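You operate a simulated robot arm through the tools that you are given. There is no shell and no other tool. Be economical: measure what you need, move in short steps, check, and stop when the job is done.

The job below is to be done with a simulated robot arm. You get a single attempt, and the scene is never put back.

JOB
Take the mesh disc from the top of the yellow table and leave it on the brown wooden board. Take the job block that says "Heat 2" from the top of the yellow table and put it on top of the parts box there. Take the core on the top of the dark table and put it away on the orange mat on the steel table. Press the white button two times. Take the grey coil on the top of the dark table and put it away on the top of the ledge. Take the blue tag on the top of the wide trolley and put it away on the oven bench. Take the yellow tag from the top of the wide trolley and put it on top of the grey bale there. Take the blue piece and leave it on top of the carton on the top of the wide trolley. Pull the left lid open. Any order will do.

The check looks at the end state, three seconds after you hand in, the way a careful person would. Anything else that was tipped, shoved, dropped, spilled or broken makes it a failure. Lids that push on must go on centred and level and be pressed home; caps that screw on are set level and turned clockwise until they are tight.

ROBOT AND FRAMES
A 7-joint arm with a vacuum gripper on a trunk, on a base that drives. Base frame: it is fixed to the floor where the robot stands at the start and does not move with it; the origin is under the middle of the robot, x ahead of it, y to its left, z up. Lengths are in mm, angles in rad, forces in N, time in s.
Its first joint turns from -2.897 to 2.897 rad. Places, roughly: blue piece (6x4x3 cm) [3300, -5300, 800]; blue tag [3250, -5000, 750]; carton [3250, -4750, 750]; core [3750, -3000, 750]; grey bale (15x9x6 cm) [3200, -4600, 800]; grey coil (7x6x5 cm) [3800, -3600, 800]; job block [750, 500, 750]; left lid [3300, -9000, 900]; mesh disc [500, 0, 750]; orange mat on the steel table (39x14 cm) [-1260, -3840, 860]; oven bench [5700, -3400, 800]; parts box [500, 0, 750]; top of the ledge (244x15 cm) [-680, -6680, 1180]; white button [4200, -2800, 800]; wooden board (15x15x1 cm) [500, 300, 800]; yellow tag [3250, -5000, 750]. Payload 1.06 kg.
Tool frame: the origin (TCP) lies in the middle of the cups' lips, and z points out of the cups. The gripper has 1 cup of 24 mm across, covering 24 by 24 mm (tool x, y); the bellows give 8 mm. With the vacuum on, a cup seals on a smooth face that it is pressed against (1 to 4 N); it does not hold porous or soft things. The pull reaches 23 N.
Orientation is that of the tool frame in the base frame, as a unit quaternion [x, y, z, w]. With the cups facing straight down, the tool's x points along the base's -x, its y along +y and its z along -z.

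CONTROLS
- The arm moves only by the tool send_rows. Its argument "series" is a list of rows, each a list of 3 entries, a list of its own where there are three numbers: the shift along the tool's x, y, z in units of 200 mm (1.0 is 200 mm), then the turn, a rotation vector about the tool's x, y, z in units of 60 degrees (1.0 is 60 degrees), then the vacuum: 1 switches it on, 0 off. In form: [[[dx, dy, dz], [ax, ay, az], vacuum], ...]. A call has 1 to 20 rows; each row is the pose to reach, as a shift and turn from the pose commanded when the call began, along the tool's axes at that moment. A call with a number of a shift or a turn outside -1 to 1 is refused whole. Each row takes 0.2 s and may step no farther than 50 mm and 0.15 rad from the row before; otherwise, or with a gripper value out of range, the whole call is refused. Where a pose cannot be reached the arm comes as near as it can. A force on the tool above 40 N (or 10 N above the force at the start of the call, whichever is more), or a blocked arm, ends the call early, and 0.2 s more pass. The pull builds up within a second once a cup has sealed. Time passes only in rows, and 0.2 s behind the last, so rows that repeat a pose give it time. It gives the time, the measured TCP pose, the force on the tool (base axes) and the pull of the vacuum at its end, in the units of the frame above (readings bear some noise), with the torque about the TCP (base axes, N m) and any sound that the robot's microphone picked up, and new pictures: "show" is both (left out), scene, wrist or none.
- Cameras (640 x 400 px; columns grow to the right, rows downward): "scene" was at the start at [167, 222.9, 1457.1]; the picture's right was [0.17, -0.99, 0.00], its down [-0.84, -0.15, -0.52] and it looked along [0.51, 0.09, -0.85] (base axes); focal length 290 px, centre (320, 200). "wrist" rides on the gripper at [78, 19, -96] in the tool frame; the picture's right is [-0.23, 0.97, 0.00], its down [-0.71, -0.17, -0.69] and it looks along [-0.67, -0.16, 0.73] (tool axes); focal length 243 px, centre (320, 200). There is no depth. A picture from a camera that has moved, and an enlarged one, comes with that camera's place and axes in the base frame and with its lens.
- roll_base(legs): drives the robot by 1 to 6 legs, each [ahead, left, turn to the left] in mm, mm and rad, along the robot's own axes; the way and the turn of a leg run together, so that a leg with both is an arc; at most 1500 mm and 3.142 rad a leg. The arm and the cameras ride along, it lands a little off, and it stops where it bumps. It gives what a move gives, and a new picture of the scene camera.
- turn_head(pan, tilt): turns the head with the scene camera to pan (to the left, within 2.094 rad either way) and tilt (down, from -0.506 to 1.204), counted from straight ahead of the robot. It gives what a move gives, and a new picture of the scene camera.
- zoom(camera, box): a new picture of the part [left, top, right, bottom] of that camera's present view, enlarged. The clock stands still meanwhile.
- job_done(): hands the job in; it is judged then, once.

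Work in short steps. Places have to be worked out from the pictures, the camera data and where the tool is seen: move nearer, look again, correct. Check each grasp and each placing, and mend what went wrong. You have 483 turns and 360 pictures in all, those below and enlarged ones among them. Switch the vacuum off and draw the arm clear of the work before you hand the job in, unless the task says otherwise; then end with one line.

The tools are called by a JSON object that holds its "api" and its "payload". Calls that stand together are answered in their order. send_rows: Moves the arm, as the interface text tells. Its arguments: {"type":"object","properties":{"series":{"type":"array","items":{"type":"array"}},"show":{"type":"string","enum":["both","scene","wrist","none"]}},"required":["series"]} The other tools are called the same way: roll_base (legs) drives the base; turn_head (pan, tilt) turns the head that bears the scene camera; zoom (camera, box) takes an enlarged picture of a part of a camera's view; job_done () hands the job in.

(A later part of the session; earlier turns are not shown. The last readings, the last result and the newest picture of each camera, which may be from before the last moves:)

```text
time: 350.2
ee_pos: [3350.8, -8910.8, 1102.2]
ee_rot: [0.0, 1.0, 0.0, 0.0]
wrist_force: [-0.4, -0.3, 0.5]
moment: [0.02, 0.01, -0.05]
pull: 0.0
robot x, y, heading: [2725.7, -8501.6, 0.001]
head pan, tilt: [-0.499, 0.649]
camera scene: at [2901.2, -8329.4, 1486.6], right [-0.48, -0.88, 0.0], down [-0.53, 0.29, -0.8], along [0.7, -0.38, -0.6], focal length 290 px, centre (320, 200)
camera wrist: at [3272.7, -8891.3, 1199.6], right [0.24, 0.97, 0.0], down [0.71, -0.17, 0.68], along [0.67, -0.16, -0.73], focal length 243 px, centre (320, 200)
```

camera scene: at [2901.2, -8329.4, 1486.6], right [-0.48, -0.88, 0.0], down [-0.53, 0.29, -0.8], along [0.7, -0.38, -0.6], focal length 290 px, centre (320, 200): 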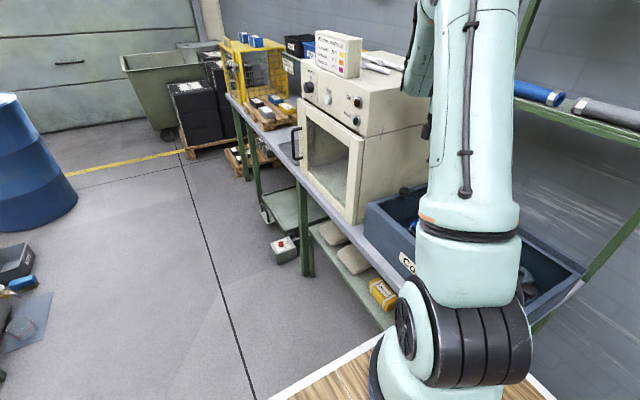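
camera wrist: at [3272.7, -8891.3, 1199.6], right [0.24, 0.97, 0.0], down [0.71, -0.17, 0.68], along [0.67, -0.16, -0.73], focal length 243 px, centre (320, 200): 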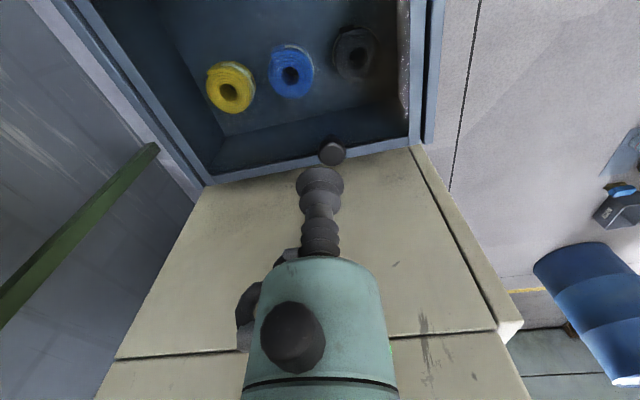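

Knob seen at ≈(3414,−8910,975). Move closer.

{"api": "send_rows", "payload": {"series": [[[-0.15, 0, 0.1], [0, 0, 0], 0], [[-0.3, 0, 0.25], [0, 0, 0], 0], [[-0.3, 0, 0.4], [0, 0, 0], 0], [[-0.3, 0, 0.48], [0, 0, 0], 0], [[-0.3, 0, 0.48], [0, 0, 0], 0]], "show": "both"}}

{"api": "zoom", "payload": {"camera": "wrist", "box": [260, 80, 380, 220]}}

```text
time: 351.4
ee_pos: [3411.0, -8910.0, 1008.4]
ee_rot: [0.001, 1.0, 0.0, -0.001]
wrist_force: [0.2, 0.5, 0.5]
moment: [0.0, 0.0, -0.02]
pull: 0.1
robot x, y, heading: [2727.8, -8501.9, 0.0]
head pan, tilt: [-0.499, 0.649]
camera scene: at [2901.3, -8329.5, 1486.6], right [-0.48, -0.88, 0.0], down [-0.53, 0.29, -0.8], along [0.7, -0.38, -0.6], focal length 290 px, centre (320, 200)
camera wrist: at [3332.8, -8891.3, 1104.2], right [0.24, 0.97, 0.0], down [0.71, -0.17, 0.68], along [0.66, -0.16, -0.73], focal length 243 px, centre (320, 200)
```

scene: 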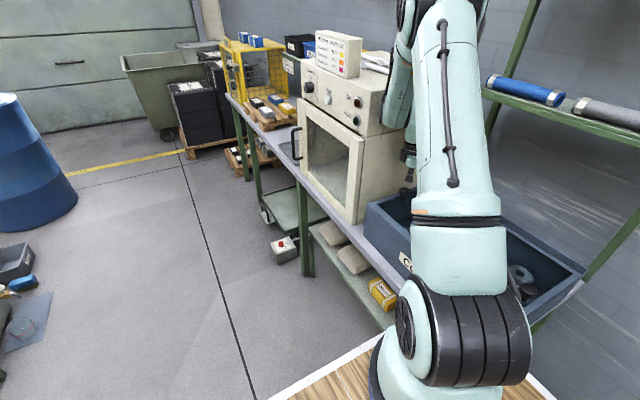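
wrist: 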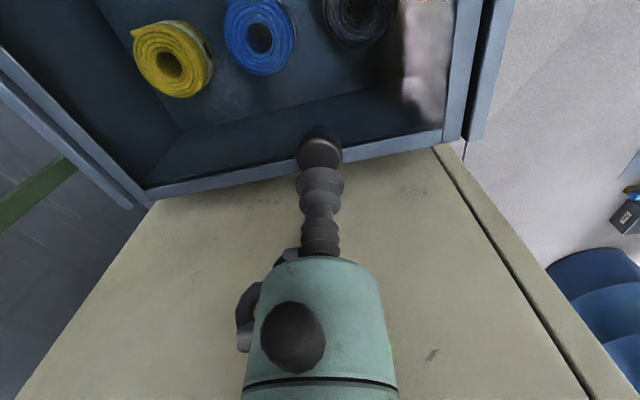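

```text
2.86 times, centred on (320, 150) of wrist
camera zoom: at [3332.8, -8891.3, 1104.2], right [0.24, 0.97, 0.0], down [0.71, -0.17, 0.68], along [0.66, -0.16, -0.73], focal length 693 px, centre (320, 343)
```

zoom: 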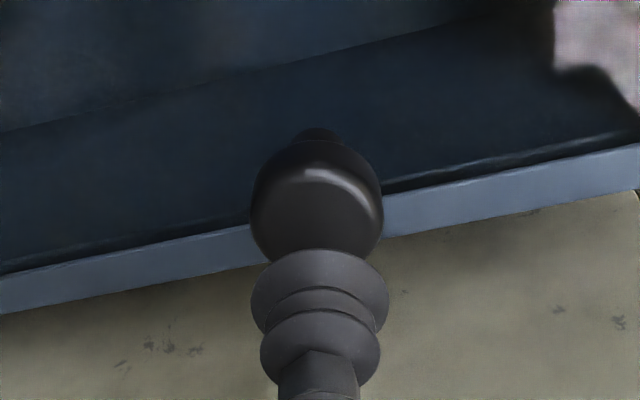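

{"api": "send_rows", "payload": {"series": [[[-0.015, -0.005, 0.08], [0, 0, 0], 1], [[-0.015, -0.005, 0.13], [0, 0, 0], 1], [[-0.015, -0.005, 0.15], [0, 0, 0], 1], [[-0.015, -0.005, 0.165], [0, 0, 0], 1], [[-0.015, -0.005, 0.165], [0, 0, 0], 1]], "show": "none"}}

{"api": "zoom", "payload": {"camera": "wrist", "box": [260, 100, 380, 220]}}

```text
time: 352.6
ee_pos: [3414.4, -8909.4, 975.5]
ee_rot: [0.0, 1.0, 0.0, 0.0]
wrist_force: [-0.6, -0.3, -0.1]
moment: [-0.02, -0.01, 0.03]
pull: 0.1
robot x, y, heading: [2723.3, -8500.7, 0.002]
head pan, tilt: [-0.499, 0.649]
```

```text
3.33 times, centred on (320, 160) of wrist
camera zoom: at [3335.9, -8892.3, 1070.8], right [0.24, 0.97, 0.0], down [0.71, -0.17, 0.68], along [0.66, -0.16, -0.73], focal length 809 px, centre (320, 333)
```

zoom: 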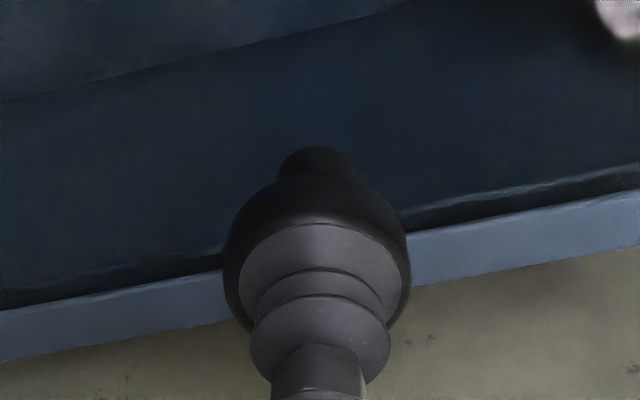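

Well centred now. Continue down in small steps until contact.

{"api": "send_rows", "payload": {"series": [[[0, 0, 0.015], [0, 0, 0], 1], [[0, 0, 0.03], [0, 0, 0], 1], [[0, 0, 0.03], [0, 0, 0], 1], [[0, 0, 0.03], [0, 0, 0], 1]], "show": "none"}}

```text
time: 353.6
ee_pos: [3414.7, -8910.8, 967.8]
ee_rot: [0.0, 1.0, -0.001, -0.001]
wrist_force: [-0.6, -0.5, 0.2]
moment: [-0.04, -0.04, -0.01]
pull: 0.2
robot x, y, heading: [2725.9, -8496.5, 0.003]
head pan, tilt: [-0.499, 0.649]
```

{"api": "send_rows", "payload": {"series": [[[0, 0, 0.015], [0, 0, 0], 1], [[0, 0, 0.03], [0, 0, 0], 1], [[0, 0, 0.03], [0, 0, 0], 1], [[0, 0, 0.03], [0, 0, 0], 1]], "show": "none"}}

{"api": "zoom", "payload": {"camera": "wrist", "box": [260, 100, 380, 220]}}

```text
time: 354.6
ee_pos: [3414.2, -8910.0, 962.7]
ee_rot: [0.0, 1.0, 0.0, -0.001]
wrist_force: [-0.8, -0.2, 3.8]
moment: [0.0, -0.03, -0.05]
pull: 0.2
robot x, y, heading: [2723.9, -8500.9, -0.003]
head pan, tilt: [-0.499, 0.649]
```

```text
3.33 times, centred on (320, 160) of wrist
camera zoom: at [3336.0, -8892.1, 1059.0], right [0.24, 0.97, 0.0], down [0.71, -0.17, 0.68], along [0.66, -0.16, -0.73], focal length 809 px, centre (320, 333)
```

zoom: 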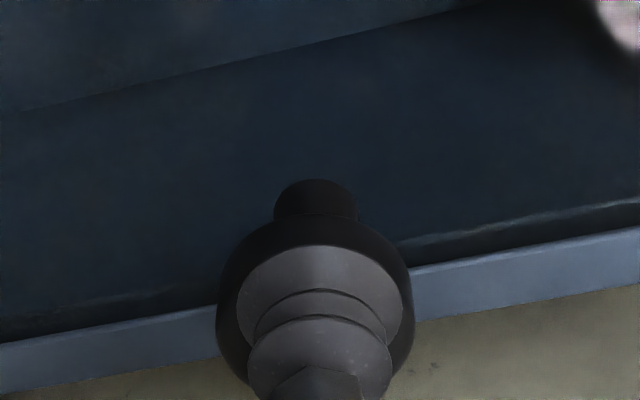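

Touching (3.8 N) but no seal yet; press slightly more and wait.

{"api": "send_rows", "payload": {"series": [[[0, 0, 0.005], [0, 0, 0], 1], [[0, 0, 0.01], [0, 0, 0], 1], [[0, 0, 0.01], [0, 0, 0], 1], [[0, 0, 0.01], [0, 0, 0], 1], [[0, 0, 0.01], [0, 0, 0], 1]], "show": "none"}}

```text
time: 355.9
ee_pos: [3415.3, -8910.8, 960.9]
ee_rot: [0.001, 1.0, 0.001, 0.0]
wrist_force: [0.5, -1.0, 4.3]
moment: [0.03, 0.0, 0.01]
pull: 0.1
robot x, y, heading: [2724.7, -8498.5, 0.008]
head pan, tilt: [-0.499, 0.649]
```

The knob's rounded top doesn't seal. The lid pane is glass: try to seal on the pane itself and slide it. Lift, shift −x 80 mm, and look.

{"api": "send_rows", "payload": {"series": [[[0, 0, -0.1], [0, 0, 0], 0], [[0, 0, -0.2], [0, 0, 0], 0], [[0.2, 0, -0.2], [0, 0, 0], 0], [[0.4, 0, -0.2], [0, 0, 0], 0], [[0.4, 0, -0.2], [0, 0, 0], 0]], "show": "wrist"}}

{"api": "zoom", "payload": {"camera": "wrist", "box": [160, 0, 480, 200]}}

```text
time: 357.1
ee_pos: [3334.6, -8910.4, 1000.7]
ee_rot: [0.0, 1.0, 0.001, -0.002]
wrist_force: [0.2, 0.6, 0.0]
moment: [0.0, 0.01, 0.0]
pull: 0.0
robot x, y, heading: [2724.8, -8499.7, 0.001]
head pan, tilt: [-0.499, 0.649]
camera wrist: at [3256.5, -8892.1, 1097.0], right [0.24, 0.97, 0.0], down [0.71, -0.17, 0.68], along [0.66, -0.16, -0.73], focal length 243 px, centre (320, 200)
```

wrist: 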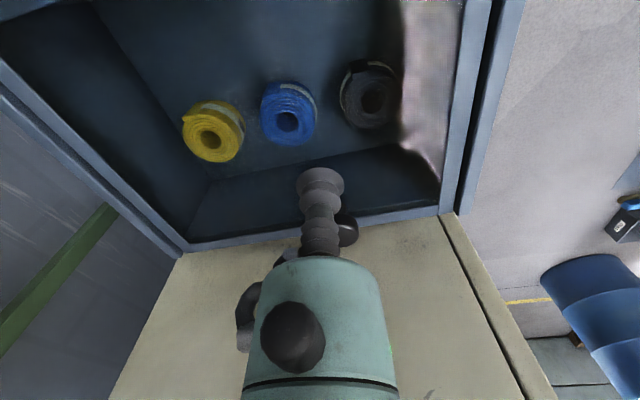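

```text
2.00 times, centred on (320, 100) of wrist
camera zoom: at [3256.5, -8892.1, 1097.0], right [0.24, 0.97, 0.0], down [0.71, -0.17, 0.68], along [0.66, -0.16, -0.73], focal length 485 px, centre (320, 400)
```

zoom: 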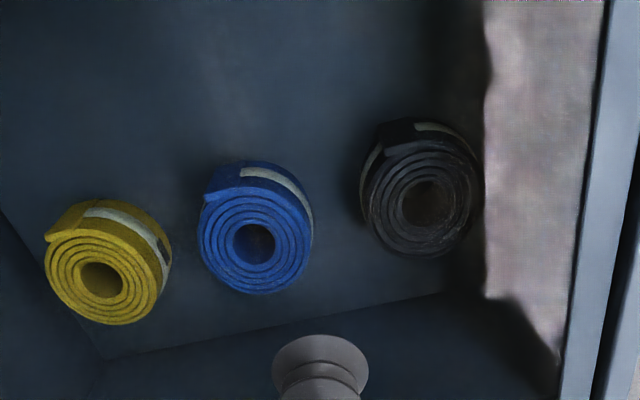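

{"api": "send_rows", "payload": {"series": [[[0, 0, 0.1], [0, 0, 0], 1], [[0, 0, 0.2], [0, 0, 0], 1], [[0, 0, 0.25], [0, 0, 0], 1], [[0, 0, 0.275], [0, 0, 0], 1], [[0, 0, 0.275], [0, 0, 0], 1]], "show": "none"}}

```text
time: 358.2
ee_pos: [3335.6, -8910.6, 945.4]
ee_rot: [0.002, 1.0, -0.001, -0.001]
wrist_force: [0.5, 0.2, -0.6]
moment: [0.02, -0.01, 0.02]
pull: 0.2
robot x, y, heading: [2723.6, -8495.8, 0.003]
head pan, tilt: [-0.499, 0.649]
```

{"api": "send_rows", "payload": {"series": [[[0, 0, 0.02], [0, 0, 0], 1], [[0, 0, 0.035], [0, 0, 0], 1], [[0, 0, 0.05], [0, 0, 0], 1], [[0, 0, 0.05], [0, 0, 0], 1]], "show": "none"}}

```text
time: 359.2
ee_pos: [3334.5, -8910.1, 933.5]
ee_rot: [0.001, 1.0, 0.002, -0.002]
wrist_force: [0.7, 0.1, -22.5]
moment: [0.02, 0.01, -0.04]
pull: 22.9
robot x, y, heading: [2726.3, -8499.3, 0.006]
head pan, tilt: [-0.499, 0.649]
```

Sealed on the glass pane (surface ≈ z 932). Slide toward −x a little and watch the force.

{"api": "send_rows", "payload": {"series": [[[0, 0, 0.015], [0, 0, 0], 1], [[0.02, 0, 0.015], [0, 0, 0], 1], [[0.05, 0, 0.015], [0, 0, 0], 1], [[0.08, 0, 0.015], [0, 0, 0], 1], [[0.1, 0, 0.015], [0, 0, 0], 1], [[0.1, 0, 0.015], [0, 0, 0], 1]], "show": "wrist"}}

```text
time: 360.6
ee_pos: [3314.6, -8910.6, 933.1]
ee_rot: [0.001, 1.0, 0.0, -0.001]
wrist_force: [0.9, 4.7, 0.2]
moment: [-0.04, -0.02, 0.05]
pull: 22.4
robot x, y, heading: [2725.6, -8502.0, 0.005]
head pan, tilt: [-0.499, 0.649]
camera wrist: at [3235.9, -8891.9, 1029.1], right [0.24, 0.97, 0.0], down [0.71, -0.17, 0.68], along [0.66, -0.16, -0.73], focal length 243 px, centre (320, 200)
```

wrist: 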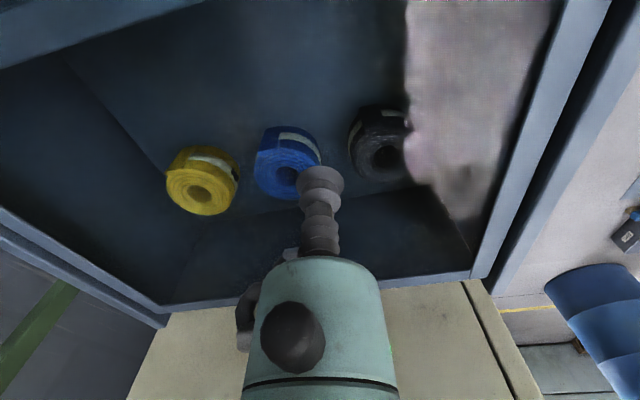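

Slides freely. Continue.

{"api": "send_rows", "payload": {"series": [[[0.1, 0, 0], [0, 0, 0], 1], [[0.2, 0, 0], [0, 0, 0], 1], [[0.3, 0, 0], [0, 0, 0], 1], [[0.4, 0, 0], [0, 0, 0], 1], [[0.5, 0, 0], [0, 0, 0], 1], [[0.5, 0, 0], [0, 0, 0], 1]], "show": "both"}}

```text
time: 362.1
ee_pos: [3214.5, -8910.2, 933.2]
ee_rot: [0.001, 1.0, 0.0, -0.001]
wrist_force: [0.1, 3.4, -6.0]
moment: [-0.02, -0.03, -0.18]
pull: 22.7
robot x, y, heading: [2721.8, -8499.6, 0.004]
head pan, tilt: [-0.499, 0.649]
camera scene: at [2901.4, -8329.4, 1486.6], right [-0.48, -0.88, 0.0], down [-0.53, 0.29, -0.8], along [0.7, -0.38, -0.6], focal length 290 px, centre (320, 200)
camera wrist: at [3135.5, -8891.8, 1029.0], right [0.24, 0.97, 0.0], down [0.71, -0.17, 0.68], along [0.66, -0.16, -0.73], focal length 243 px, centre (320, 200)
```

scene: 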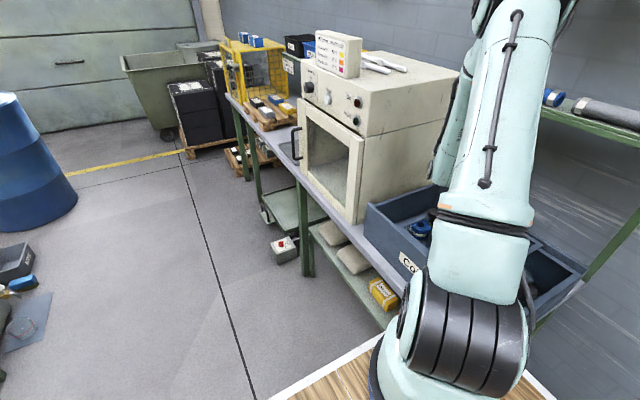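
wrist: 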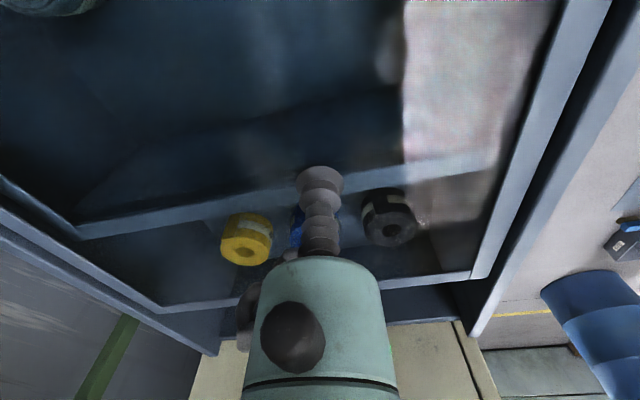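

The lid is sliding with the tool (about 120 mm). Continue.

{"api": "send_rows", "payload": {"series": [[[0.1, 0, 0], [0, 0, 0], 1], [[0.2, 0, 0], [0, 0, 0], 1], [[0.3, 0, 0], [0, 0, 0], 1], [[0.3, 0, 0], [0, 0, 0], 1]], "show": "wrist"}}

```text
time: 363.1
ee_pos: [3155.7, -8910.0, 933.0]
ee_rot: [-0.001, 1.0, 0.001, 0.0]
wrist_force: [0.5, 3.4, -10.2]
moment: [0.0, -0.03, 0.0]
pull: 22.7
robot x, y, heading: [2722.8, -8498.4, 0.001]
head pan, tilt: [-0.499, 0.649]
camera wrist: at [3076.3, -8892.0, 1029.6], right [0.24, 0.97, 0.0], down [0.71, -0.17, 0.68], along [0.66, -0.16, -0.73], focal length 243 px, centre (320, 200)
```

wrist: 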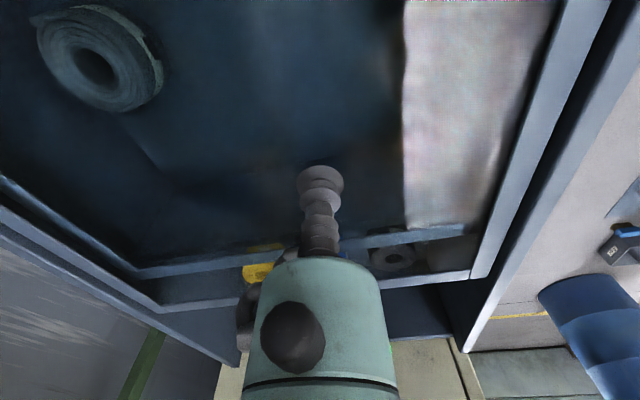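

{"api": "send_rows", "payload": {"series": [[[0.04, 0, 0.01], [0, 0, 0], 1], [[0.08, 0, 0.01], [0, 0, 0], 1], [[0.12, 0, 0.01], [0, 0, 0], 1], [[0.12, 0, 0.01], [0, 0, 0], 1]], "show": "none"}}

```text
time: 364.1
ee_pos: [3131.9, -8910.4, 931.0]
ee_rot: [0.001, 1.0, 0.0, -0.001]
wrist_force: [10.1, -1.8, 7.9]
moment: [-0.05, 0.06, 0.02]
pull: 22.7
robot x, y, heading: [2726.3, -8496.9, 0.001]
head pan, tilt: [-0.499, 0.649]
```

Stop reached (10 N in x) after ≈200 mm: fully open. Release and lift.

{"api": "send_rows", "payload": {"series": [[[-0.01, 0, 0], [0, 0, 0], 0], [[-0.01, 0, 0], [0, 0, 0], 0], [[-0.01, 0, 0], [0, 0, 0], 0], [[-0.01, 0, -0.02], [0, 0, 0], 0], [[-0.01, 0, -0.15], [0, 0, 0], 0], [[-0.01, 0, -0.35], [0, 0, 0], 0], [[-0.01, 0, -0.55], [0, 0, 0], 0], [[-0.01, 0, -0.8], [0, 0, 0], 0]], "show": "wrist"}}

```text
time: 365.9
ee_pos: [3134.0, -8910.4, 1090.3]
ee_rot: [0.0, 1.0, 0.001, -0.001]
wrist_force: [0.6, 0.1, 0.1]
moment: [0.05, 0.01, 0.04]
pull: 0.1
robot x, y, heading: [2725.6, -8500.4, -0.0]
head pan, tilt: [-0.499, 0.649]
camera wrist: at [3055.3, -8892.2, 1186.9], right [0.24, 0.97, 0.0], down [0.71, -0.17, 0.68], along [0.66, -0.16, -0.73], focal length 243 px, centre (320, 200)
```

wrist: 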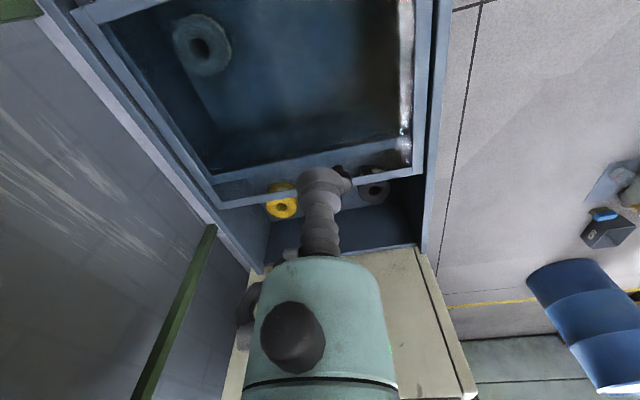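

Left lid is open. Retract the arm up and to the robot's centre.

{"api": "send_rows", "payload": {"series": [[[-0.05, 0.1, -0.2], [0, 0, 0], 0], [[-0.1, 0.2, -0.4], [0, 0, 0], 0], [[-0.15, 0.3, -0.6], [0, 0, 0], 0], [[-0.25, 0.5, -0.65], [0, 0, 0], 0], [[-0.35, 0.7, -0.7], [0, 0, 0], 0], [[-0.45, 0.85, -0.75], [0, 0, 0], 0], [[-0.55, 1, -0.75], [0, 0, 0], 0]], "show": "none"}}

{"api": "send_rows", "payload": {"series": [[[-0.05, 0.2, 0], [0, 0, 0], 0], [[-0.1, 0.4, 0], [0, 0, 0], 0], [[-0.15, 0.6, 0], [0, 0, 0], 0], [[-0.2, 0.8, 0], [0, 0, 0], 0], [[-0.2, 1, 0], [0, 0, 0], 0]], "show": "scene"}}

{"api": "turn_head", "payload": {"pan": 0.9, "tilt": 0.4}}

{"api": "turn_head", "payload": {"pan": 0.2, "tilt": 0.4}}

```text
time: 367.4
ee_pos: [3243.5, -8709.2, 1241.3]
ee_rot: [0.001, 1.0, 0.001, -0.001]
wrist_force: [0.1, -0.1, -0.3]
moment: [-0.02, -0.02, -0.01]
pull: 0.0
robot x, y, heading: [2727.5, -8499.2, 0.004]
head pan, tilt: [-0.499, 0.649]
```

```text
time: 368.6
ee_pos: [3283.2, -8510.2, 1241.8]
ee_rot: [0.001, 1.0, 0.002, -0.001]
wrist_force: [-0.1, -0.2, -1.2]
moment: [0.0, 0.02, -0.01]
pull: 0.1
robot x, y, heading: [2726.2, -8501.4, 0.005]
head pan, tilt: [-0.499, 0.649]
camera scene: at [2901.3, -8329.7, 1486.7], right [-0.48, -0.88, 0.0], down [-0.53, 0.29, -0.8], along [0.7, -0.38, -0.6], focal length 290 px, centre (320, 200)
```

scene: 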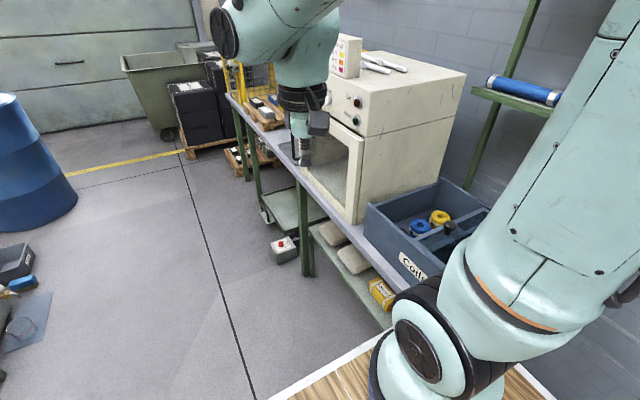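

```text
time: 370.2
ee_pos: [3283.3, -8511.1, 1242.2]
ee_rot: [-0.001, 1.0, 0.0, -0.001]
wrist_force: [0.2, -0.2, 0.4]
moment: [0.01, 0.02, 0.0]
pull: 0.0
robot x, y, heading: [2720.8, -8500.9, 0.002]
head pan, tilt: [0.901, 0.4]
camera scene: at [2882.4, -8215.3, 1509.1], right [0.78, -0.62, 0.0], down [-0.24, -0.31, -0.92], along [0.57, 0.72, -0.39], focal length 290 px, centre (320, 200)
```

scene: 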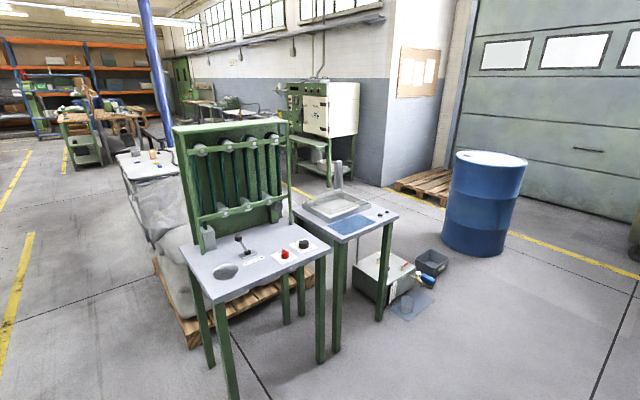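

```text
time: 371.2
ee_pos: [3282.9, -8510.6, 1242.1]
ee_rot: [0.0, 1.0, 0.0, -0.001]
wrist_force: [-1.1, 0.5, 0.4]
moment: [0.0, 0.0, -0.01]
pull: 0.0
robot x, y, heading: [2722.0, -8500.1, 0.0]
head pan, tilt: [0.201, 0.4]
camera scene: at [2915.7, -8269.3, 1509.1], right [0.2, -0.98, 0.0], down [-0.38, -0.08, -0.92], along [0.9, 0.19, -0.39], focal length 290 px, centre (320, 200)
```

scene: 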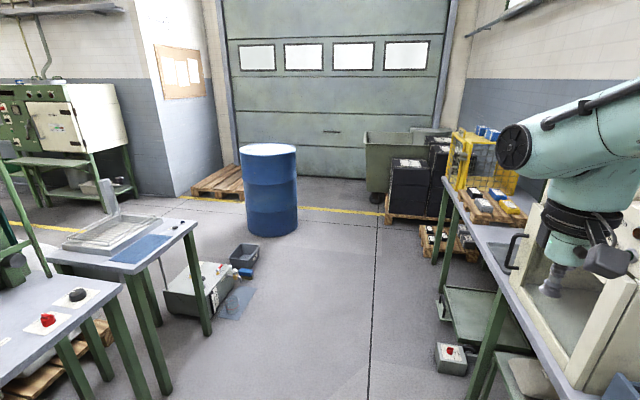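

There's an open lane to the north. Look directly north.

{"api": "turn_head", "payload": {"pan": 1.6, "tilt": 0.45}}

```text
time: 372.8
ee_pos: [3283.6, -8510.9, 1241.5]
ee_rot: [0.0, 1.0, 0.0, -0.001]
wrist_force: [-0.8, 0.4, 0.4]
moment: [0.04, 0.0, 0.0]
pull: 0.1
robot x, y, heading: [2730.0, -8498.9, 0.006]
head pan, tilt: [1.6, 0.45]
camera scene: at [2822.1, -8196.2, 1504.5], right [1.0, 0.03, 0.0], down [0.01, -0.43, -0.9], along [-0.03, 0.9, -0.44], focal length 290 px, centre (320, 200)
```

scene: 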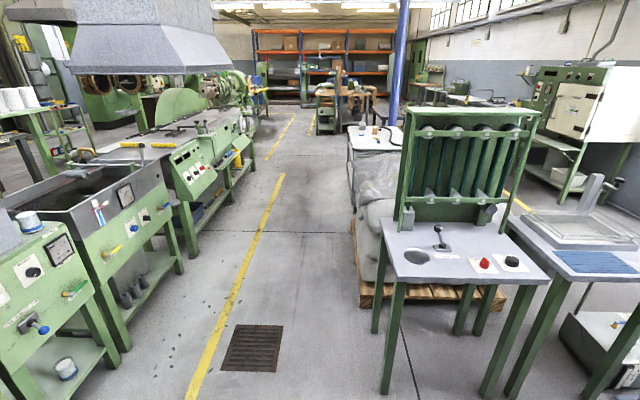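

Lane is clear (x≈1700–3000). Back to x≈2200 and go sideways north.

{"api": "roll_base", "payload": {"legs": [[-510, 0, 0], [0, 1500, 0]]}}

{"api": "roll_base", "payload": {"legs": [[0, 1500, 0], [0, 600, 0]]}}

{"api": "turn_head", "payload": {"pan": 0.0, "tilt": 0.6}}

```text
time: 382.8
ee_pos: [2768.2, -7007.5, 1242.0]
ee_rot: [0.002, 1.0, 0.0, -0.001]
wrist_force: [0.2, -1.0, -0.4]
moment: [-0.03, 0.03, -0.01]
pull: 0.1
robot x, y, heading: [2209.8, -6995.0, -0.005]
head pan, tilt: [1.6, 0.45]
camera scene: at [2310.0, -6691.0, 1504.5], right [1.0, 0.03, 0.0], down [0.01, -0.44, -0.9], along [-0.02, 0.9, -0.44], focal length 290 px, centre (320, 200)
```

scene: 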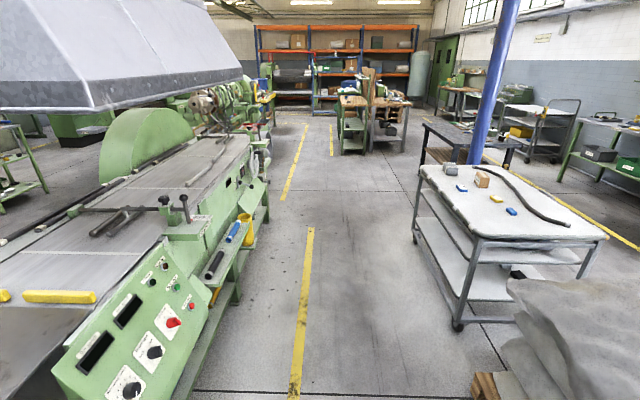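

```text
time: 393.2
ee_pos: [2788.1, -4916.6, 1240.8]
ee_rot: [0.006, 1.0, 0.001, -0.001]
wrist_force: [0.2, -0.7, -0.2]
moment: [0.01, -0.02, 0.05]
pull: 0.0
robot x, y, heading: [2229.8, -4902.8, -0.005]
head pan, tilt: [1.6, 0.45]
camera scene: at [2331.5, -4597.3, 1504.5], right [1.0, 0.02, 0.0], down [0.01, -0.44, -0.9], along [-0.02, 0.9, -0.44], focal length 290 px, centre (320, 200)
```

scene: 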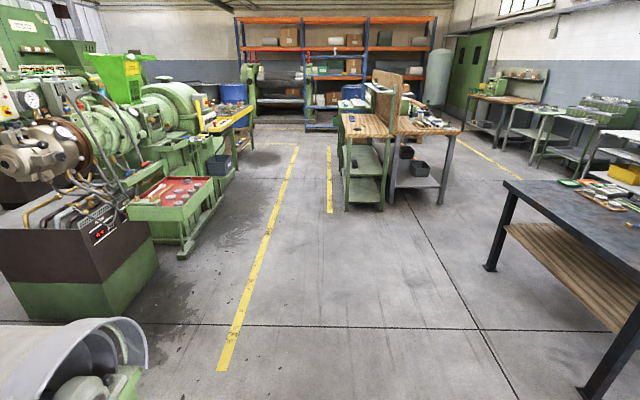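

```text
time: 394.9
ee_pos: [2789.6, -4916.2, 1242.7]
ee_rot: [0.007, 1.0, 0.0, -0.001]
wrist_force: [-0.6, 0.1, 0.4]
moment: [0.0, 0.02, 0.02]
pull: 0.1
robot x, y, heading: [2228.6, -4900.4, -0.01]
head pan, tilt: [0.0, 0.6]
camera scene: at [2421.8, -4689.9, 1490.9], right [-0.01, -1.0, 0.0], down [-0.56, 0.0, -0.83], along [0.83, -0.01, -0.56], focal length 290 px, centre (320, 200)
```

scene: 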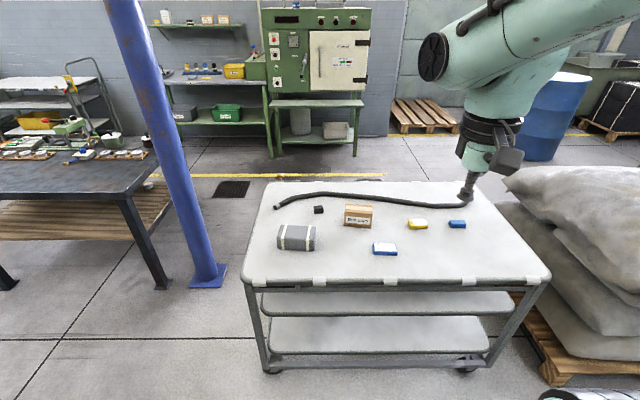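

{"api": "zoom", "payload": {"camera": "scene", "box": [260, 180, 500, 290]}}

```text
2.67 times, centred on (380, 235) of scene
camera zoom: at [2421.8, -4689.9, 1490.9], right [-0.01, -1.0, 0.0], down [-0.56, 0.0, -0.83], along [0.83, -0.01, -0.56], focal length 773 px, centre (160, 107)
```

zoom: 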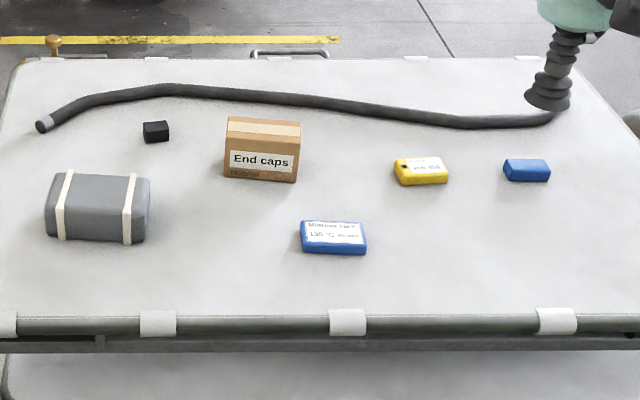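

All items identified. Drive to (2600,−4930).

{"api": "roll_base", "payload": {"legs": [[375, -25, 0.008]]}}

{"api": "turn_head", "payload": {"pan": -0.05, "tilt": 0.85}}

{"api": "zoom", "payload": {"camera": "wrist", "box": [0, 0, 640, 400]}}

```text
time: 397.3
ee_pos: [3164.1, -4939.1, 1241.8]
ee_rot: [0.003, 1.0, 0.001, 0.0]
wrist_force: [0.0, 0.5, 0.3]
moment: [0.04, 0.01, 0.02]
pull: 0.0
robot x, y, heading: [2604.5, -4924.9, -0.007]
head pan, tilt: [0.0, 0.6]
camera scene: at [2796.6, -4715.9, 1490.9], right [0.0, -1.0, 0.0], down [-0.56, 0.0, -0.83], along [0.83, 0.0, -0.56], focal length 290 px, centre (320, 200)
```

scene: 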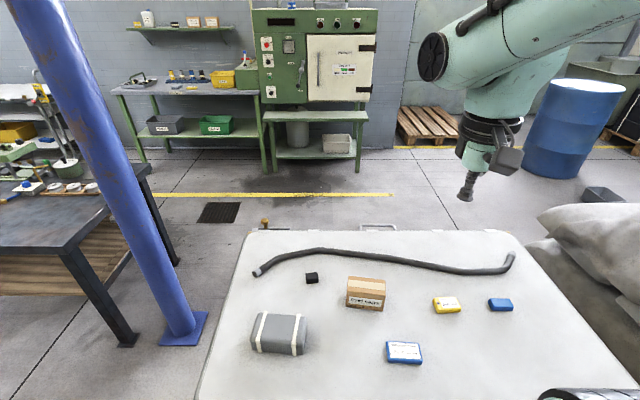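

```text
time: 398.1
ee_pos: [3164.9, -4938.9, 1242.0]
ee_rot: [0.003, 1.0, 0.001, -0.001]
wrist_force: [-0.1, -0.4, -0.3]
moment: [0.01, 0.0, 0.02]
pull: 0.1
robot x, y, heading: [2605.8, -4922.7, -0.002]
head pan, tilt: [-0.051, 0.85]
camera scene: at [2786.3, -4719.8, 1470.1], right [-0.05, -1.0, 0.0], down [-0.75, 0.04, -0.66], along [0.66, -0.04, -0.75], focal length 290 px, centre (320, 200)
```

scene: 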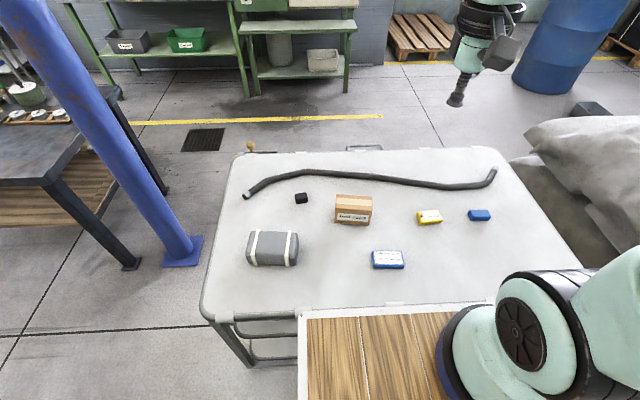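

```text
1.00 times, centred on (320, 200) of wrist (not enlarged: the box is as wide or as high as the picture)
camera zoom: at [3086.6, -4921.5, 1338.2], right [0.24, 0.97, 0.0], down [0.71, -0.18, 0.68], along [0.66, -0.16, -0.73], focal length 243 px, centre (320, 200)
```

zoom: 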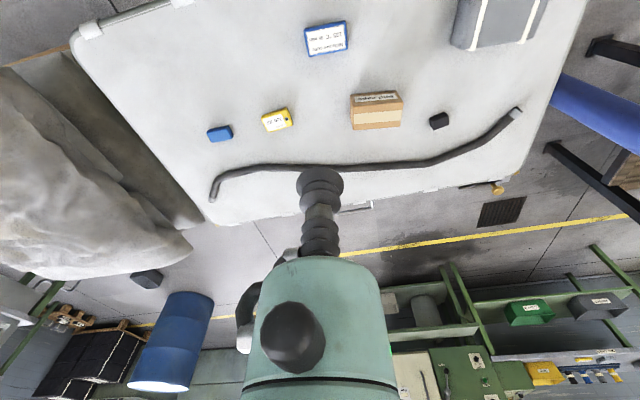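

Yellow tag top ≈(3314,−5084,772). Go above it.

{"api": "send_rows", "payload": {"series": [[[-0.15, -0.15, 0.1], [0, 0, 0], 0], [[-0.3, -0.3, 0.2], [0, 0, 0], 0], [[-0.45, -0.45, 0.3], [0, 0, 0], 0], [[-0.6, -0.6, 0.4], [0, 0, 0], 0], [[-0.74, -0.725, 0.5], [0, 0, 0], 0], [[-0.74, -0.725, 0.7], [0, 0, 0], 0], [[-0.74, -0.725, 0.85], [0, 0, 0], 0], [[-0.74, -0.725, 1], [0, 0, 0], 0]], "show": "none"}}

{"api": "send_rows", "payload": {"series": [[[0, 0, 0.2], [0, 0, 0], 0], [[0, 0, 0.4], [0, 0, 0], 0], [[0, 0, 0.6], [0, 0, 0], 0], [[0, 0, 0.8], [0, 0, 0], 0], [[0, 0, 0.95], [0, 0, 0], 0], [[0, 0, 0.95], [0, 0, 0], 0]], "show": "wrist"}}

{"api": "zoom", "payload": {"camera": "scene", "box": [380, 180, 500, 260]}}

```text
time: 399.9
ee_pos: [3312.1, -5085.4, 1041.5]
ee_rot: [0.002, 1.0, 0.0, 0.0]
wrist_force: [0.2, 0.4, -0.6]
moment: [-0.02, 0.01, 0.0]
pull: 0.0
robot x, y, heading: [2606.8, -4926.9, -0.008]
head pan, tilt: [-0.051, 0.85]
```

```text
time: 401.2
ee_pos: [3312.3, -5086.2, 851.6]
ee_rot: [0.003, 1.0, -0.001, 0.0]
wrist_force: [0.0, -0.5, 0.4]
moment: [-0.01, 0.0, -0.02]
pull: 0.1
robot x, y, heading: [2609.3, -4928.1, -0.005]
head pan, tilt: [-0.051, 0.85]
camera wrist: at [3233.5, -5067.5, 948.2], right [0.24, 0.97, 0.0], down [0.71, -0.18, 0.68], along [0.66, -0.16, -0.73], focal length 243 px, centre (320, 200)
```

wrist: 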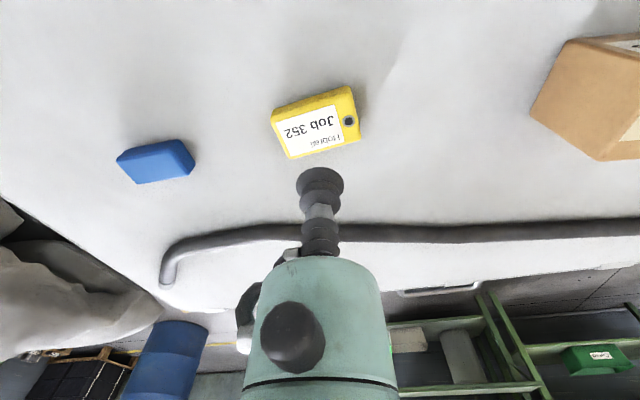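

```text
5.00 times, centred on (440, 220) of scene
camera zoom: at [2786.2, -4719.8, 1470.0], right [-0.05, -1.0, 0.0], down [-0.75, 0.04, -0.66], along [0.66, -0.04, -0.75], focal length 1449 px, centre (-280, 100)
```

zoom: 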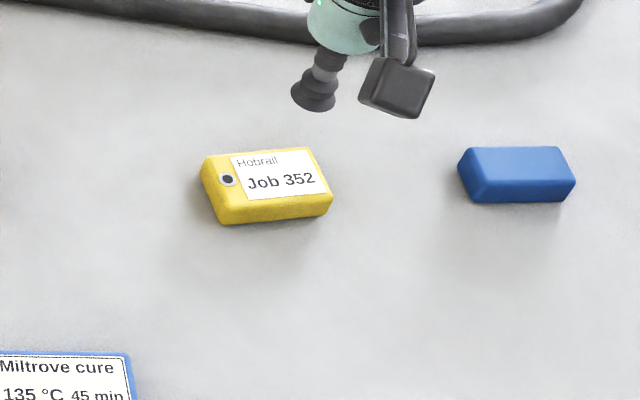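

Tag label centre ≈(3311,−5090,~780). Descend with vacuum.

{"api": "send_rows", "payload": {"series": [[[0, -0.02, 0.15], [0, 0, 0], 1], [[0, -0.02, 0.25], [0, 0, 0], 1], [[0, -0.02, 0.3], [0, 0, 0], 1], [[0, -0.02, 0.33], [0, 0, 0], 1], [[0, -0.02, 0.33], [0, 0, 0], 1]], "show": "none"}}

{"api": "zoom", "payload": {"camera": "wrist", "box": [240, 80, 400, 220]}}

```text
time: 402.4
ee_pos: [3312.8, -5090.6, 785.2]
ee_rot: [0.002, 1.0, 0.0, -0.001]
wrist_force: [-0.1, 1.3, 0.2]
moment: [0.02, 0.0, -0.04]
pull: 0.0
robot x, y, heading: [2604.9, -4929.4, -0.007]
head pan, tilt: [-0.051, 0.85]
```

```text
2.86 times, centred on (320, 150) of wrist
camera zoom: at [3233.6, -5071.1, 881.6], right [0.24, 0.97, 0.0], down [0.71, -0.18, 0.68], along [0.66, -0.16, -0.73], focal length 693 px, centre (320, 343)
```

zoom: 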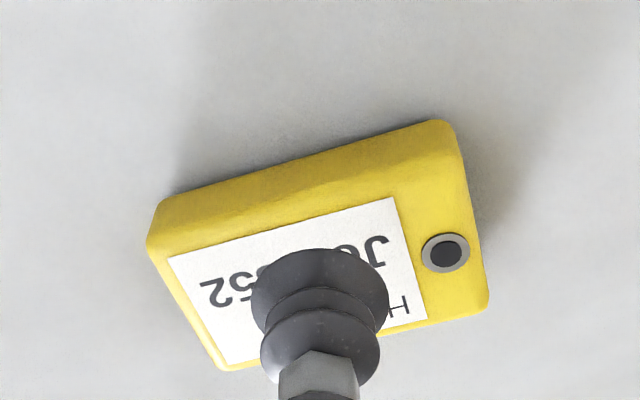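

{"api": "send_rows", "payload": {"series": [[[0, -0.01, 0.015], [0, 0, 0], 1], [[0, -0.01, 0.03], [0, 0, 0], 1], [[0, -0.01, 0.03], [0, 0, 0], 1], [[0, -0.01, 0.03], [0, 0, 0], 1]], "show": "none"}}

```text
time: 403.4
ee_pos: [3311.5, -5092.2, 779.7]
ee_rot: [0.003, 1.0, 0.001, -0.001]
wrist_force: [1.0, -0.7, -0.3]
moment: [0.02, -0.01, 0.0]
pull: 0.0
robot x, y, heading: [2609.1, -4929.7, -0.001]
head pan, tilt: [-0.051, 0.85]
```

{"api": "send_rows", "payload": {"series": [[[0, 0, 0.015], [0, 0, 0], 1], [[0, 0, 0.03], [0, 0, 0], 1], [[0, 0, 0.03], [0, 0, 0], 1], [[0, 0, 0.03], [0, 0, 0], 1]], "show": "none"}}

```text
time: 404.4
ee_pos: [3311.9, -5092.4, 772.7]
ee_rot: [0.003, 1.0, 0.0, -0.001]
wrist_force: [0.8, -0.3, 0.5]
moment: [-0.01, 0.03, 0.0]
pull: 0.0
robot x, y, heading: [2603.8, -4925.9, -0.008]
head pan, tilt: [-0.051, 0.85]
```

{"api": "zoom", "payload": {"camera": "wrist", "box": [240, 80, 400, 220]}}

{"api": "send_rows", "payload": {"series": [[[0, 0, 0.015], [0, 0, 0], 1], [[0, 0, 0.03], [0, 0, 0], 1], [[0, 0, 0.03], [0, 0, 0], 1], [[0, 0, 0.03], [0, 0, 0], 1]], "show": "none"}}

```text
2.86 times, centred on (320, 150) of wrist
camera zoom: at [3232.9, -5073.1, 869.5], right [0.24, 0.97, 0.0], down [0.71, -0.18, 0.68], along [0.66, -0.16, -0.73], focal length 693 px, centre (320, 343)
```

zoom: 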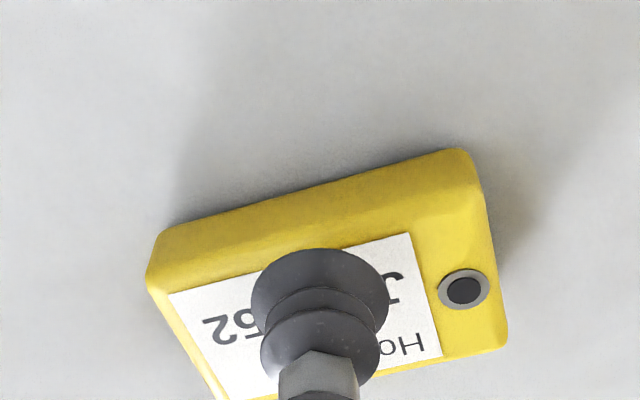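

```text
time: 405.4
ee_pos: [3311.5, -5092.2, 767.9]
ee_rot: [0.003, 1.0, 0.0, 0.0]
wrist_force: [0.0, 0.2, -0.4]
moment: [-0.02, -0.02, -0.02]
pull: 0.0
robot x, y, heading: [2608.4, -4929.0, -0.004]
head pan, tilt: [-0.051, 0.85]
```

Tag appears ~7 mm farther; shift +x and continue down.

{"api": "send_rows", "payload": {"series": [[[-0.035, 0, 0], [0, 0, 0], 1], [[-0.035, 0, 0.015], [0, 0, 0], 1], [[-0.035, 0, 0.03], [0, 0, 0], 1], [[-0.035, 0, 0.03], [0, 0, 0], 1], [[-0.035, 0, 0.03], [0, 0, 0], 1]], "show": "none"}}

{"api": "zoom", "payload": {"camera": "wrist", "box": [240, 80, 400, 220]}}

```text
time: 406.6
ee_pos: [3318.6, -5090.8, 761.5]
ee_rot: [0.003, 1.0, 0.0, -0.001]
wrist_force: [0.2, -0.2, -0.2]
moment: [0.02, -0.02, 0.02]
pull: 22.9
robot x, y, heading: [2610.3, -4925.1, -0.003]
head pan, tilt: [-0.051, 0.85]
```

```text
2.86 times, centred on (320, 150) of wrist
camera zoom: at [3240.1, -5073.1, 857.8], right [0.24, 0.97, 0.0], down [0.71, -0.18, 0.68], along [0.66, -0.16, -0.73], focal length 693 px, centre (320, 343)
```

zoom: 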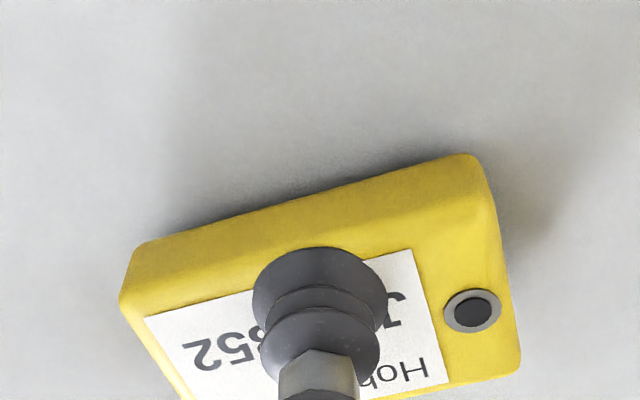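

Sealed (tag top z≈761). Lift and carry to above the bale (≈(3212,−4618)).

{"api": "send_rows", "payload": {"series": [[[0, 0, -0.1], [0, 0, 0], 1], [[0, 0, -0.3], [0, 0, 0], 1], [[0, 0, -0.5], [0, 0, 0], 1], [[0, 0, -0.75], [0, 0, 0], 1], [[0.05, 0.15, -0.9], [0, 0, 0], 1], [[0.1, 0.35, -0.9], [0, 0, 0], 1], [[0.15, 0.55, -0.9], [0, 0, 0], 1], [[0.2, 0.75, -0.9], [0, 0, 0], 1], [[0.25, 0.95, -0.9], [0, 0, 0], 1]], "show": "none"}}

{"api": "send_rows", "payload": {"series": [[[0.05, 0.2, 0], [0, 0, 0], 1], [[0.1, 0.4, 0], [0, 0, 0], 1], [[0.15, 0.6, 0], [0, 0, 0], 1], [[0.2, 0.8, 0], [0, 0, 0], 1], [[0.25, 1, 0], [0, 0, 0], 1], [[0.25, 1, 0], [0, 0, 0], 1]], "show": "both"}}

```text
time: 408.6
ee_pos: [3268.3, -4901.4, 941.9]
ee_rot: [0.005, 1.0, -0.001, 0.0]
wrist_force: [0.4, -0.1, -0.8]
moment: [0.04, 0.01, -0.03]
pull: 23.3
robot x, y, heading: [2608.3, -4928.2, -0.003]
head pan, tilt: [-0.051, 0.85]
```

```text
time: 410.1
ee_pos: [3222.0, -4700.2, 942.0]
ee_rot: [0.003, 1.0, 0.0, -0.001]
wrist_force: [0.4, -0.1, -0.7]
moment: [-0.01, 0.03, 0.02]
pull: 22.9
robot x, y, heading: [2611.5, -4927.4, 0.003]
head pan, tilt: [-0.051, 0.85]
camera scene: at [2786.2, -4719.8, 1470.0], right [-0.05, -1.0, 0.0], down [-0.75, 0.04, -0.66], along [0.66, -0.04, -0.75], focal length 290 px, centre (320, 200)
camera wrist: at [3142.9, -4682.0, 1038.0], right [0.24, 0.97, 0.0], down [0.71, -0.18, 0.68], along [0.66, -0.16, -0.73], focal length 243 px, centre (320, 200)
```

scene: 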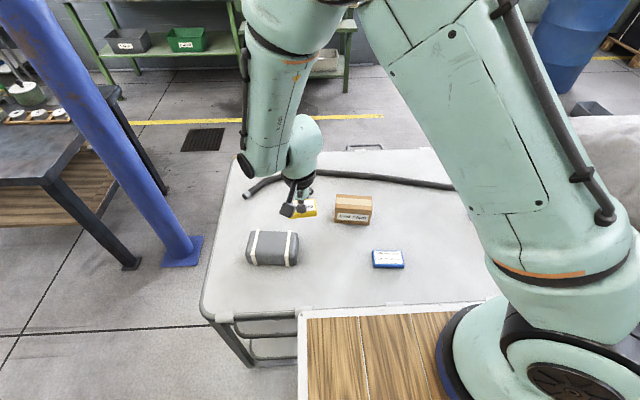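
wrist: 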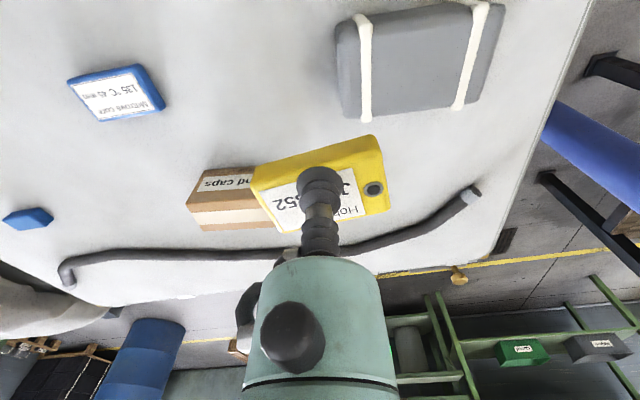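

Bale top centre ≈(3214,−4616). Move above and lower to z≈850.

{"api": "send_rows", "payload": {"series": [[[0.02, 0.2, 0], [0, 0, 0], 1], [[0.04, 0.42, 0], [0, 0, 0], 1], [[0.04, 0.42, 0.2], [0, 0, 0], 1], [[0.04, 0.42, 0.4], [0, 0, 0], 1], [[0.04, 0.42, 0.45], [0, 0, 0], 1], [[0.04, 0.42, 0.45], [0, 0, 0], 1]], "show": "wrist"}}

{"api": "zoom", "payload": {"camera": "scene", "box": [220, 190, 340, 280]}}

```text
time: 411.4
ee_pos: [3214.3, -4616.9, 850.6]
ee_rot: [0.003, 1.0, 0.0, -0.001]
wrist_force: [0.8, -0.2, -1.1]
moment: [-0.02, -0.01, 0.01]
pull: 22.8
robot x, y, heading: [2608.1, -4928.3, -0.004]
head pan, tilt: [-0.051, 0.85]
camera wrist: at [3135.5, -4598.6, 947.6], right [0.24, 0.97, 0.0], down [0.71, -0.18, 0.68], along [0.66, -0.16, -0.73], focal length 243 px, centre (320, 200)
```

wrist: 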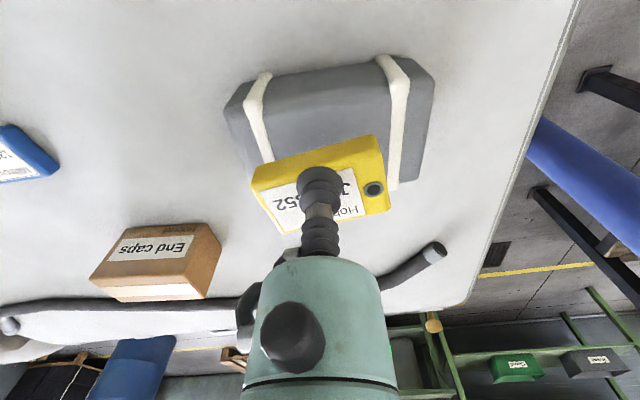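

```text
4.44 times, centred on (280, 235) of scene
camera zoom: at [2786.2, -4719.7, 1470.0], right [-0.05, -1.0, 0.0], down [-0.75, 0.04, -0.66], along [0.66, -0.04, -0.75], focal length 1288 px, centre (498, 44)
```

zoom: 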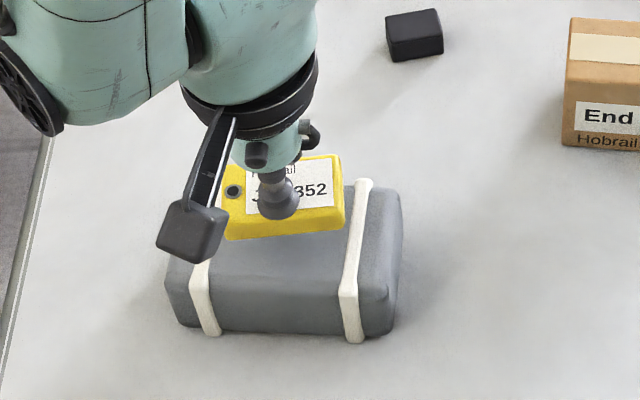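

Tag (≈70 mm) fits between the straps; shift +4 mm y and lower.

{"api": "send_rows", "payload": {"series": [[[0, 0.02, 0.05], [0, 0, 0], 1], [[0, 0.02, 0.08], [0, 0, 0], 1], [[0, 0.02, 0.1], [0, 0, 0], 1], [[0, 0.02, 0.1], [0, 0, 0], 1]], "show": "none"}}

{"api": "zoom", "payload": {"camera": "scene", "box": [220, 190, 340, 280]}}

```text
time: 412.4
ee_pos: [3213.9, -4612.7, 831.4]
ee_rot: [0.003, 1.0, 0.0, -0.001]
wrist_force: [0.8, -0.6, 0.0]
moment: [0.0, -0.02, -0.03]
pull: 22.8
robot x, y, heading: [2606.2, -4927.0, -0.001]
head pan, tilt: [-0.051, 0.85]
```

```text
4.44 times, centred on (280, 235) of scene
camera zoom: at [2786.2, -4719.7, 1470.0], right [-0.05, -1.0, 0.0], down [-0.75, 0.04, -0.66], along [0.66, -0.04, -0.75], focal length 1288 px, centre (498, 44)
```

zoom: 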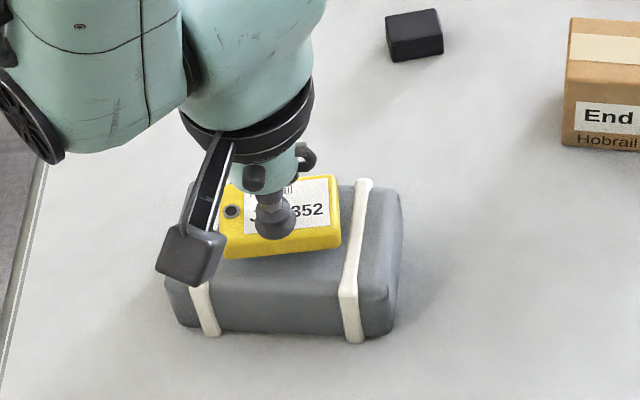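

{"api": "send_rows", "payload": {"series": [[[0, 0, 0.015], [0, 0, 0], 1], [[0, 0, 0.03], [0, 0, 0], 1], [[0, 0, 0.03], [0, 0, 0], 1]], "show": "none"}}

```text
time: 413.2
ee_pos: [3213.1, -4612.8, 825.6]
ee_rot: [0.002, 1.0, 0.0, -0.001]
wrist_force: [0.3, -0.1, 0.4]
moment: [-0.02, 0.01, 0.0]
pull: 22.7
robot x, y, heading: [2610.0, -4927.9, -0.005]
head pan, tilt: [-0.051, 0.85]
```

{"api": "send_rows", "payload": {"series": [[[0, 0, 0.015], [0, 0, 0], 1], [[0, 0, 0.02], [0, 0, 0], 1], [[0, 0, 0.02], [0, 0, 0], 1]], "show": "none"}}

{"api": "zoom", "payload": {"camera": "scene", "box": [220, 190, 340, 280]}}

```text
time: 414.1
ee_pos: [3213.0, -4613.3, 821.6]
ee_rot: [0.003, 1.0, 0.0, -0.001]
wrist_force: [-0.1, -0.8, -1.2]
moment: [0.0, 0.01, 0.0]
pull: 23.2
robot x, y, heading: [2607.7, -4925.0, -0.005]
head pan, tilt: [-0.051, 0.85]
```

```text
4.44 times, centred on (280, 235) of scene
camera zoom: at [2786.2, -4719.7, 1470.0], right [-0.05, -1.0, 0.0], down [-0.75, 0.04, -0.66], along [0.66, -0.04, -0.75], focal length 1288 px, centre (498, 44)
```

zoom: 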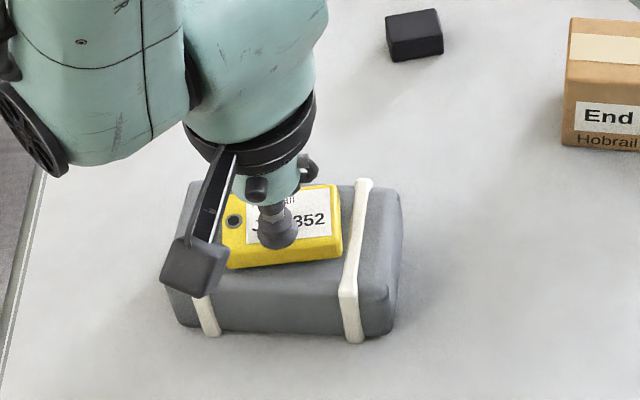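

{"api": "send_rows", "payload": {"series": [[[0, 0, 0.01], [0, 0, 0], 1], [[0, 0, 0.02], [0, 0, 0], 1], [[0, 0, 0.02], [0, 0, 0], 1]], "show": "none"}}

```text
time: 414.9
ee_pos: [3213.1, -4613.2, 817.1]
ee_rot: [0.002, 1.0, 0.0, -0.001]
wrist_force: [-2.3, 0.5, 11.6]
moment: [-0.03, -0.03, 0.02]
pull: 23.2
robot x, y, heading: [2604.6, -4928.8, -0.006]
head pan, tilt: [-0.051, 0.85]
```

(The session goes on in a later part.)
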